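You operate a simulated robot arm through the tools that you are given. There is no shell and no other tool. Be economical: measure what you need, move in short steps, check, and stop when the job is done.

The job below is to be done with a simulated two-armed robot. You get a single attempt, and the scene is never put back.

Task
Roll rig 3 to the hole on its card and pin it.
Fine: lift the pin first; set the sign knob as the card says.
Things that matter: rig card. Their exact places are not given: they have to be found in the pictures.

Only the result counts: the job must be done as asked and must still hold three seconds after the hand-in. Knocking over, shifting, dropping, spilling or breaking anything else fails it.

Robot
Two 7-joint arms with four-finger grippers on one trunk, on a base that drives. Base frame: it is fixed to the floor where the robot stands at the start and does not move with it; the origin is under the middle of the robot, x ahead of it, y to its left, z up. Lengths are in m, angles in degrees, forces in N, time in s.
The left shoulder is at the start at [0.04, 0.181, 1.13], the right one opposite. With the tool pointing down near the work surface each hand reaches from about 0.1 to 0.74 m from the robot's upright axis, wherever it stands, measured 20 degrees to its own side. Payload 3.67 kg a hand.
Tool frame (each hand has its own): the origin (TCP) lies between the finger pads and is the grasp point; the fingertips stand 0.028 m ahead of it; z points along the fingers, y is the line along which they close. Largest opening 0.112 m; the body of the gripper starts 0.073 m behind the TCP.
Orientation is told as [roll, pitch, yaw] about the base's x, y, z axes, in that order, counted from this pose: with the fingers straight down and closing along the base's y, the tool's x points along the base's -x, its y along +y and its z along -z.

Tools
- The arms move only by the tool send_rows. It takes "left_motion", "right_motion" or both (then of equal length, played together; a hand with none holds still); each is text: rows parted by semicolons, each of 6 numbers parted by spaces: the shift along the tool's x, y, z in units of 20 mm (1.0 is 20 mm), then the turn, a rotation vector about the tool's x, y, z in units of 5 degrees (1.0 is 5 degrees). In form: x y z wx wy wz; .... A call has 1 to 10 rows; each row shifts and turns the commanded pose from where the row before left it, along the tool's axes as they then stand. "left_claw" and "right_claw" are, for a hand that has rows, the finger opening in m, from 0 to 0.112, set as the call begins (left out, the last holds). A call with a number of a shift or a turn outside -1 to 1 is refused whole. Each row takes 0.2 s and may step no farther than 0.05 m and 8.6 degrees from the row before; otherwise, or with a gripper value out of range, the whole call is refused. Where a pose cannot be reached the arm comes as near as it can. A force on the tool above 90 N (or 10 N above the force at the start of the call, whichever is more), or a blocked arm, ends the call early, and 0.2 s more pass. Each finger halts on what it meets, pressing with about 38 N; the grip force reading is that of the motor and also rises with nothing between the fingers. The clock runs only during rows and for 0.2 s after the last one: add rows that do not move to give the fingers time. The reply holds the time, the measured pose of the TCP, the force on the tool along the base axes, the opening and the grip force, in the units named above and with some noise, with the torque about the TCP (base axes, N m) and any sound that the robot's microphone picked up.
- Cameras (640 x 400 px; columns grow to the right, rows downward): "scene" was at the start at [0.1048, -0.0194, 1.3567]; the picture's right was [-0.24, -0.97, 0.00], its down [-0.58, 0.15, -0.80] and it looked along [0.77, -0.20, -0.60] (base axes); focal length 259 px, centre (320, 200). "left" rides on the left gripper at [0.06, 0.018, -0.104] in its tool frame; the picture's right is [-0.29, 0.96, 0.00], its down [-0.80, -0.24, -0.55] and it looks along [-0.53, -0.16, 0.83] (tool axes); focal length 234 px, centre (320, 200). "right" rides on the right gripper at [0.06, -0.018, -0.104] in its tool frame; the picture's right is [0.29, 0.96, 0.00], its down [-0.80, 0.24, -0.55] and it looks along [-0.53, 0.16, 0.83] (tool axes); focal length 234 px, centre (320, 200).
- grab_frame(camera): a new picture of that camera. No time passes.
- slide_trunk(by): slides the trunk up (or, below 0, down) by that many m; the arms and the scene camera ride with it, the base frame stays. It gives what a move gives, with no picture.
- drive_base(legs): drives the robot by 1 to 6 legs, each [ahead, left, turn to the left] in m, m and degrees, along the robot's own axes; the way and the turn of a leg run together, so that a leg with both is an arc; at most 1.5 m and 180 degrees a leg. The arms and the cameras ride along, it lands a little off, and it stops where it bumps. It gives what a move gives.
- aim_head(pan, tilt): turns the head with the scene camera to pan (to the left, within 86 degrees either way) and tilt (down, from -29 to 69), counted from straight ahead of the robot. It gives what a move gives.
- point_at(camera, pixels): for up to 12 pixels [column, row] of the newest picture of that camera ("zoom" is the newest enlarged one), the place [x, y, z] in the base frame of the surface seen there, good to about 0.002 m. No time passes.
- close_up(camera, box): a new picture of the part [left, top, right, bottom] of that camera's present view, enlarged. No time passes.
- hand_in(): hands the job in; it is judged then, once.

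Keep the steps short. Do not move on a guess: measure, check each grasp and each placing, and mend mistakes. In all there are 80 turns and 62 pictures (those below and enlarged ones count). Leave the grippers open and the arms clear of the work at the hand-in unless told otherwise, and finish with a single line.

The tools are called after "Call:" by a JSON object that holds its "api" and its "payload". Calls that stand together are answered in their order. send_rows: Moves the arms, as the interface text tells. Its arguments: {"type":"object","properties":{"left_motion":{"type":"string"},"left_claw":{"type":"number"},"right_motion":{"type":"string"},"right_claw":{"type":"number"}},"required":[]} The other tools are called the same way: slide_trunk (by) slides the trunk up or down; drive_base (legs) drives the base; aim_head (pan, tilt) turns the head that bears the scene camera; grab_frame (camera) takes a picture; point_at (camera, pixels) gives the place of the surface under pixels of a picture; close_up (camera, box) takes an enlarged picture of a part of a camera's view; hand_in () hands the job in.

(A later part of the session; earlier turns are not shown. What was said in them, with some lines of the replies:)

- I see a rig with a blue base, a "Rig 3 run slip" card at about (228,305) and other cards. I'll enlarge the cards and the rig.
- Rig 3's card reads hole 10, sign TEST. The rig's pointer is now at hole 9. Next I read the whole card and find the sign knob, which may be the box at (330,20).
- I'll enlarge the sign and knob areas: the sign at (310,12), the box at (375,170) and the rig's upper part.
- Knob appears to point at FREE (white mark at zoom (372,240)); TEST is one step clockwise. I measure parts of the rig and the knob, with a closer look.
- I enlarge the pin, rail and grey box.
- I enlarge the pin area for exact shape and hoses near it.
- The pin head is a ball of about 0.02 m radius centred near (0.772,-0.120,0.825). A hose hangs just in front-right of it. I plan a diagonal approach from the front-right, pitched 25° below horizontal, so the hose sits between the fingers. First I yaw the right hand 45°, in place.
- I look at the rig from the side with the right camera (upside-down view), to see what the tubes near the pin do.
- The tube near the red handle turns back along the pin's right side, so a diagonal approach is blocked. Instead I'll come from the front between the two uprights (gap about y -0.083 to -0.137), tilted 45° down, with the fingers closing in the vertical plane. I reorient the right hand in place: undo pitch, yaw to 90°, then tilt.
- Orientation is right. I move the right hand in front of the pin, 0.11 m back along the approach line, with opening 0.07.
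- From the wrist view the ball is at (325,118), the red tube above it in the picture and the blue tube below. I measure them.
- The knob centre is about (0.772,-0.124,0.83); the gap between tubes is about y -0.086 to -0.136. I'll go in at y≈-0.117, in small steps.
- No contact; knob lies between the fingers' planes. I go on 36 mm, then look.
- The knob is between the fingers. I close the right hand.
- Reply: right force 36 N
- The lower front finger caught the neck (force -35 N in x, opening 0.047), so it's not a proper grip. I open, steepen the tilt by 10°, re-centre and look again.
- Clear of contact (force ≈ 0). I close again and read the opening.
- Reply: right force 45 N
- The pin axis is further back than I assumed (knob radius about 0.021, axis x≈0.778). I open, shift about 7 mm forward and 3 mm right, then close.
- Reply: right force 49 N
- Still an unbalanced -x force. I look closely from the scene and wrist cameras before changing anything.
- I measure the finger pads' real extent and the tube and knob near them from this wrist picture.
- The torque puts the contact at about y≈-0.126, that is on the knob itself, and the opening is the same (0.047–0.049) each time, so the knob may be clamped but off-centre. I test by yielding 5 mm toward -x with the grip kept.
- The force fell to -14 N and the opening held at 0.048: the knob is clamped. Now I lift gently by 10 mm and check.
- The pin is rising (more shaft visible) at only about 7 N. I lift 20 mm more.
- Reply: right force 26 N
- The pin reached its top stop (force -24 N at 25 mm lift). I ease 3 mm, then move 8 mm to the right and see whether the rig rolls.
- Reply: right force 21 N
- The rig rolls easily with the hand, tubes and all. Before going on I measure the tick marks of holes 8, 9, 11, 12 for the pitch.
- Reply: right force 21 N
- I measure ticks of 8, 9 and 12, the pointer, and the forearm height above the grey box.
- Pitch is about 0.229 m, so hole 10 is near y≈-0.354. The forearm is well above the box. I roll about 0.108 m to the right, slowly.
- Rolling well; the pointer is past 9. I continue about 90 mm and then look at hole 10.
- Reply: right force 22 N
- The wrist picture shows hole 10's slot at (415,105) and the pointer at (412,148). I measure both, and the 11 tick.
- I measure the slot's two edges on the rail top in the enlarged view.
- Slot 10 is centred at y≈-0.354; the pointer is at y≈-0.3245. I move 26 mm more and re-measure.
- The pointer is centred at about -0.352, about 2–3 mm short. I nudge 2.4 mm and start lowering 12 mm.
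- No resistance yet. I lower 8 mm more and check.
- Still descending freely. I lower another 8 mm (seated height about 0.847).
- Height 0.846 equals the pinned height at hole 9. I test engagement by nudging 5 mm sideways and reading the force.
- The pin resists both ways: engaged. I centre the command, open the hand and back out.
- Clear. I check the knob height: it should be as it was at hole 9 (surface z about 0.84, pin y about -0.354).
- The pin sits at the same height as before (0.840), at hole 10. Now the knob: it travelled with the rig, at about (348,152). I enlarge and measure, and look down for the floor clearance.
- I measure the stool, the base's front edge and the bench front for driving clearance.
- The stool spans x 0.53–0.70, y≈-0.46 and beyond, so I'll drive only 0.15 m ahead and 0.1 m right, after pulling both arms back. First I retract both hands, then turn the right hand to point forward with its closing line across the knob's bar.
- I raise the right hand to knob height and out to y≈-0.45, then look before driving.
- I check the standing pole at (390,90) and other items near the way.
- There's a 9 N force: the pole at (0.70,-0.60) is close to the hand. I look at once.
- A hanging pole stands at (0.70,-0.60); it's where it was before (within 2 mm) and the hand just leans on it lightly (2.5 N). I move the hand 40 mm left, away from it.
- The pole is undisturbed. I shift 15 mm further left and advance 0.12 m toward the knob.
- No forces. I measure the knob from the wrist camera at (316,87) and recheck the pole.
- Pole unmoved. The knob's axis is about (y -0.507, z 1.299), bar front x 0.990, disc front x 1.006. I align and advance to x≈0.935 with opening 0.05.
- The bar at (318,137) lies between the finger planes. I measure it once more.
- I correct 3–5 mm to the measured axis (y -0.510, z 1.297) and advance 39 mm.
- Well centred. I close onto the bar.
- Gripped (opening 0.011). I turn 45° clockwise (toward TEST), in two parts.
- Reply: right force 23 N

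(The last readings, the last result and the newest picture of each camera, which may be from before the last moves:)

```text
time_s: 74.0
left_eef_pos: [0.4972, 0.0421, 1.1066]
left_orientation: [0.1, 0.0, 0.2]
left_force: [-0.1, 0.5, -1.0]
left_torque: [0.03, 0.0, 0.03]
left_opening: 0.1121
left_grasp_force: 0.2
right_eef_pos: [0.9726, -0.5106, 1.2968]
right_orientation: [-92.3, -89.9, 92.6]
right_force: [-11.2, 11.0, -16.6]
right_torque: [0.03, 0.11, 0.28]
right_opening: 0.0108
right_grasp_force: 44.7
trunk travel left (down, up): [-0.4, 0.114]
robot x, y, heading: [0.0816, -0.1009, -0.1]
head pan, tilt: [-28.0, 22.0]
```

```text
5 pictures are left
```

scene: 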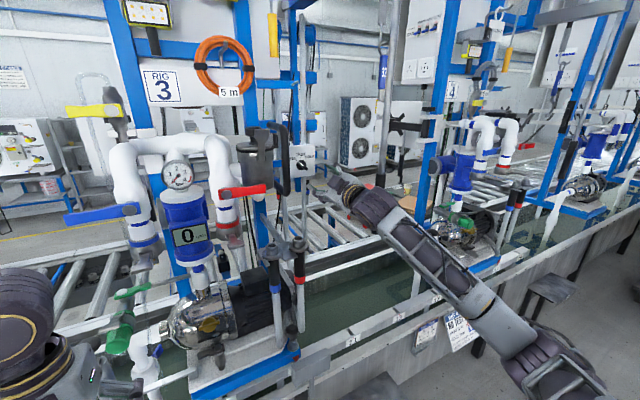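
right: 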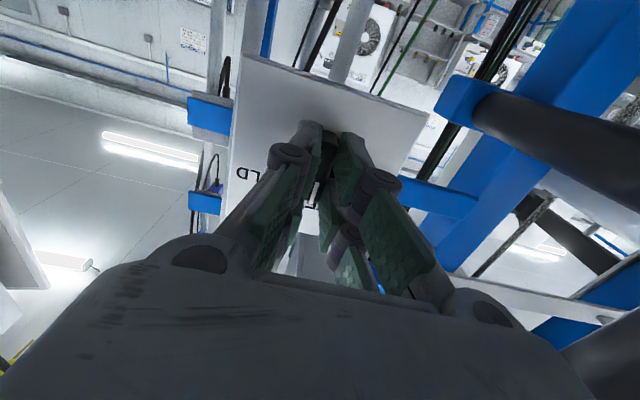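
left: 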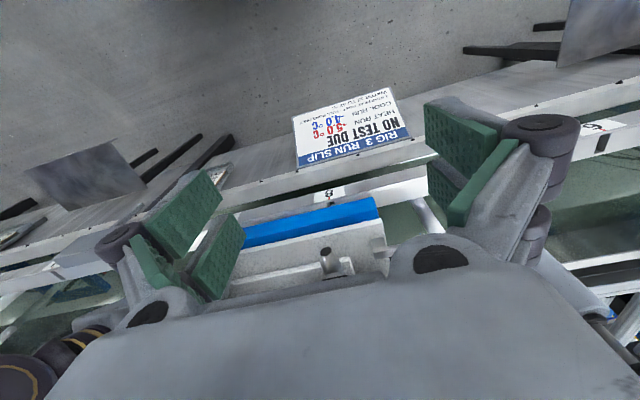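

The bar looks vertical. I open and back out 60 mm, then check.

Call:
{"api": "send_rows", "payload": {"right_motion": "0 0 0 0 0 0;0 0 0 0 0 0;0 0 -0.5 0 0 0;0 0 -0.5 0 0 0;0 0 -1 0 0 0;0 0 -1 0 0 0;0 0 0 0 0 0", "right_claw": 0.05}}

Call:
{"api": "close_up", "payload": {"camera": "right", "box": [220, 30, 440, 230]}}

```text
time_s: 75.5
left_eef_pos: [0.498, 0.0418, 1.1076]
left_orientation: [-0.1, 0.0, 0.1]
left_force: [0.6, 0.4, 0.2]
left_torque: [0.03, 0.03, 0.03]
left_opening: 0.1117
left_grasp_force: 0.1
right_eef_pos: [0.9147, -0.5115, 1.2986]
right_orientation: [-155.7, -89.9, 155.8]
right_force: [-0.3, 0.3, 0.5]
right_torque: [-0.01, 0.0, 0.0]
right_opening: 0.05
right_grasp_force: 0.1
trunk travel left (down, up): [-0.4, 0.114]
robot x, y, heading: [0.0779, -0.0993, -0.2]
head pan, tilt: [-28.0, 22.0]
```

```text
2.00 times, centred on (330, 130) of right
```

zoom: 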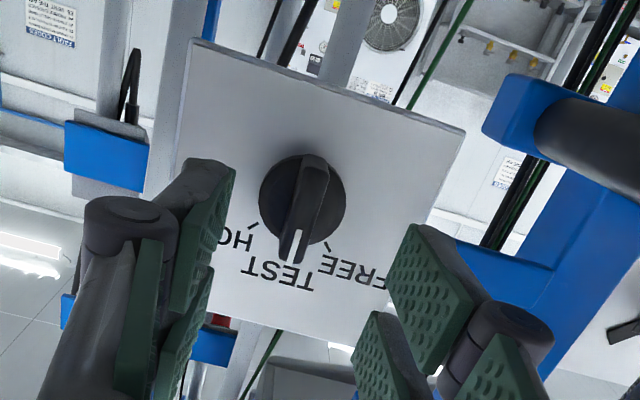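

The knob points at TEST. I retract the right hand, staying left of the pole.

Call:
{"api": "send_rows", "payload": {"right_motion": "0 0.5 -0.8 0 0 0;0 0.4 -0.8 0 0 0;0 0 -0.8 0 0 0;0 0 -0.8 0 0 0;0 0 -0.8 0 0 0;0 0 -0.8 0 0 0;0 0 -0.8 0 0 0;0 0 -0.8 0 0 0"}}

Call:
{"api": "send_rows", "payload": {"right_motion": "0 0 -0.8 0 0 0;0 0 -0.8 0 0 0;0 0 -0.8 0 0 0;0 0 -0.8 0 0 0;0 0 -0.8 0 0 0;0 0 -0.8 0 0 0;0 0 -0.8 0 0 0;0 0 -0.8 0 0 0;0 0 -0.8 0 0 0;0 0 0 0 0 0", "right_claw": 0.1}}

Call:
{"api": "grab_frame", "payload": {"camera": "scene"}}

Call:
{"api": "point_at", "payload": {"camera": "scene", "pixels": [[381, 130], [381, 150], [381, 170]]}}

```text
time_s: 77.3
left_eef_pos: [0.496, 0.0407, 1.1076]
left_orientation: [0.0, 0.1, 0.1]
left_force: [-0.2, -0.5, -0.4]
left_torque: [0.0, 0.0, -0.02]
left_opening: 0.1119
left_grasp_force: 0.1
right_eef_pos: [0.7844, -0.4945, 1.2983]
right_orientation: [-167.6, -89.8, 167.5]
right_force: [0.6, -1.1, 0.3]
right_torque: [0.0, 0.05, 0.03]
right_opening: 0.0501
right_grasp_force: 0.0
trunk travel left (down, up): [-0.4, 0.114]
robot x, y, heading: [0.0802, -0.0983, -0.1]
head pan, tilt: [-28.0, 22.0]
```

```text
time_s: 79.5
left_eef_pos: [0.4971, 0.0415, 1.1072]
left_orientation: [0.0, 0.1, 0.1]
left_force: [0.0, -0.2, 0.2]
left_torque: [0.0, -0.01, -0.04]
left_opening: 0.1119
left_grasp_force: 0.0
right_eef_pos: [0.6415, -0.4925, 1.2973]
right_orientation: [-154.8, -89.9, 154.9]
right_force: [0.0, -0.1, -0.1]
right_torque: [0.0, 0.01, 0.01]
right_opening: 0.1
right_grasp_force: 0.0
trunk travel left (down, up): [-0.4, 0.114]
robot x, y, heading: [0.081, -0.1003, 0.1]
head pan, tilt: [-28.0, 22.0]
```

```text
3 pictures are left
```

scene: 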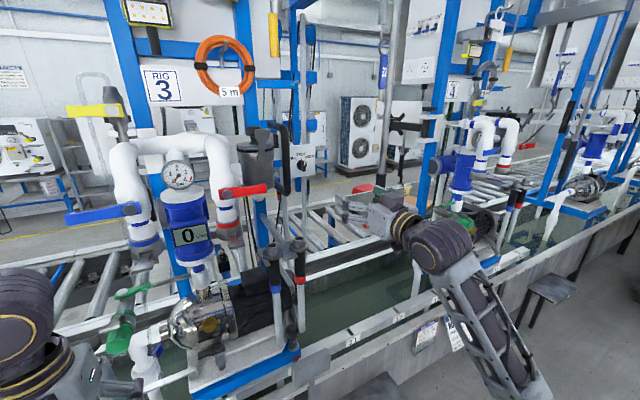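

```text
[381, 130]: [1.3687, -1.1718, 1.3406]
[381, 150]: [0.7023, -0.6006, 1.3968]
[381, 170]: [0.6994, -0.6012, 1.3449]
```

Pole unmoved, hand clear. One last look at the knob and pin.

Call:
{"api": "close_up", "payload": {"camera": "scene", "box": [250, 270, 350, 370]}}

Call:
{"api": "close_up", "payload": {"camera": "scene", "box": [280, 135, 330, 185]}}

Call:
{"api": "point_at", "payload": {"camera": "scene", "pixels": [[292, 338], [292, 345], [292, 350], [295, 360]]}}

```text
4.00 times, centred on (300, 320) of scene
```

zoom: 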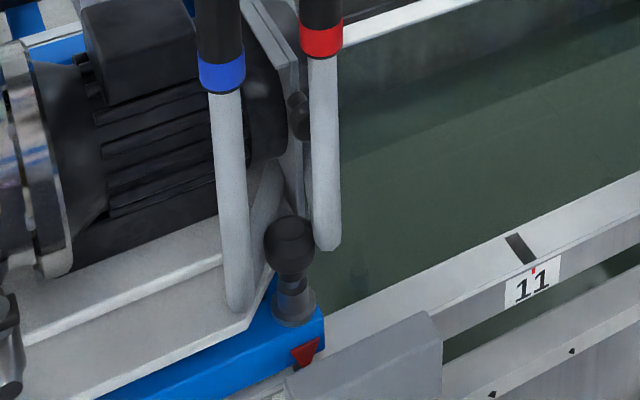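

```text
8.00 times, centred on (305, 160) of scene
```

zoom: 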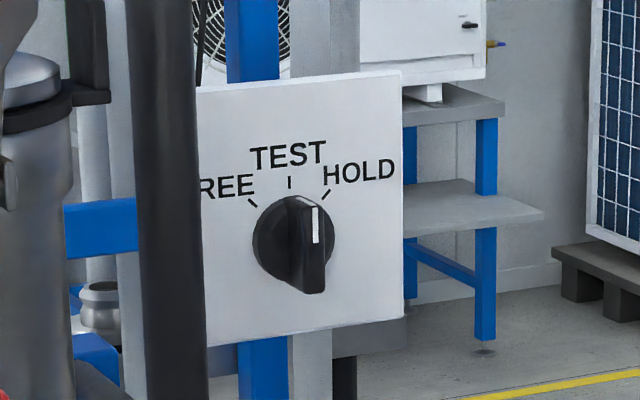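

```text
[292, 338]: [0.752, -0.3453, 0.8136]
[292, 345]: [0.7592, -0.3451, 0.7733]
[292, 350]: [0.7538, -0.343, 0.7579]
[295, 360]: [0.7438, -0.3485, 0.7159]
```

The pin is seated at hole 10, the bar is upright at TEST, and both hands are open and clear. I hand in.

Call:
{"api": "hand_in", "payload": {}}

```text
The job is handed in.
```

Rig 3 is rolled to hole 10 and pinned, its sign knob is set to TEST as the card says, and the job is handed in; while driving, the right hand briefly leaned on the hanging pole (up to about 9 N), which still measured in the same place afterwards.
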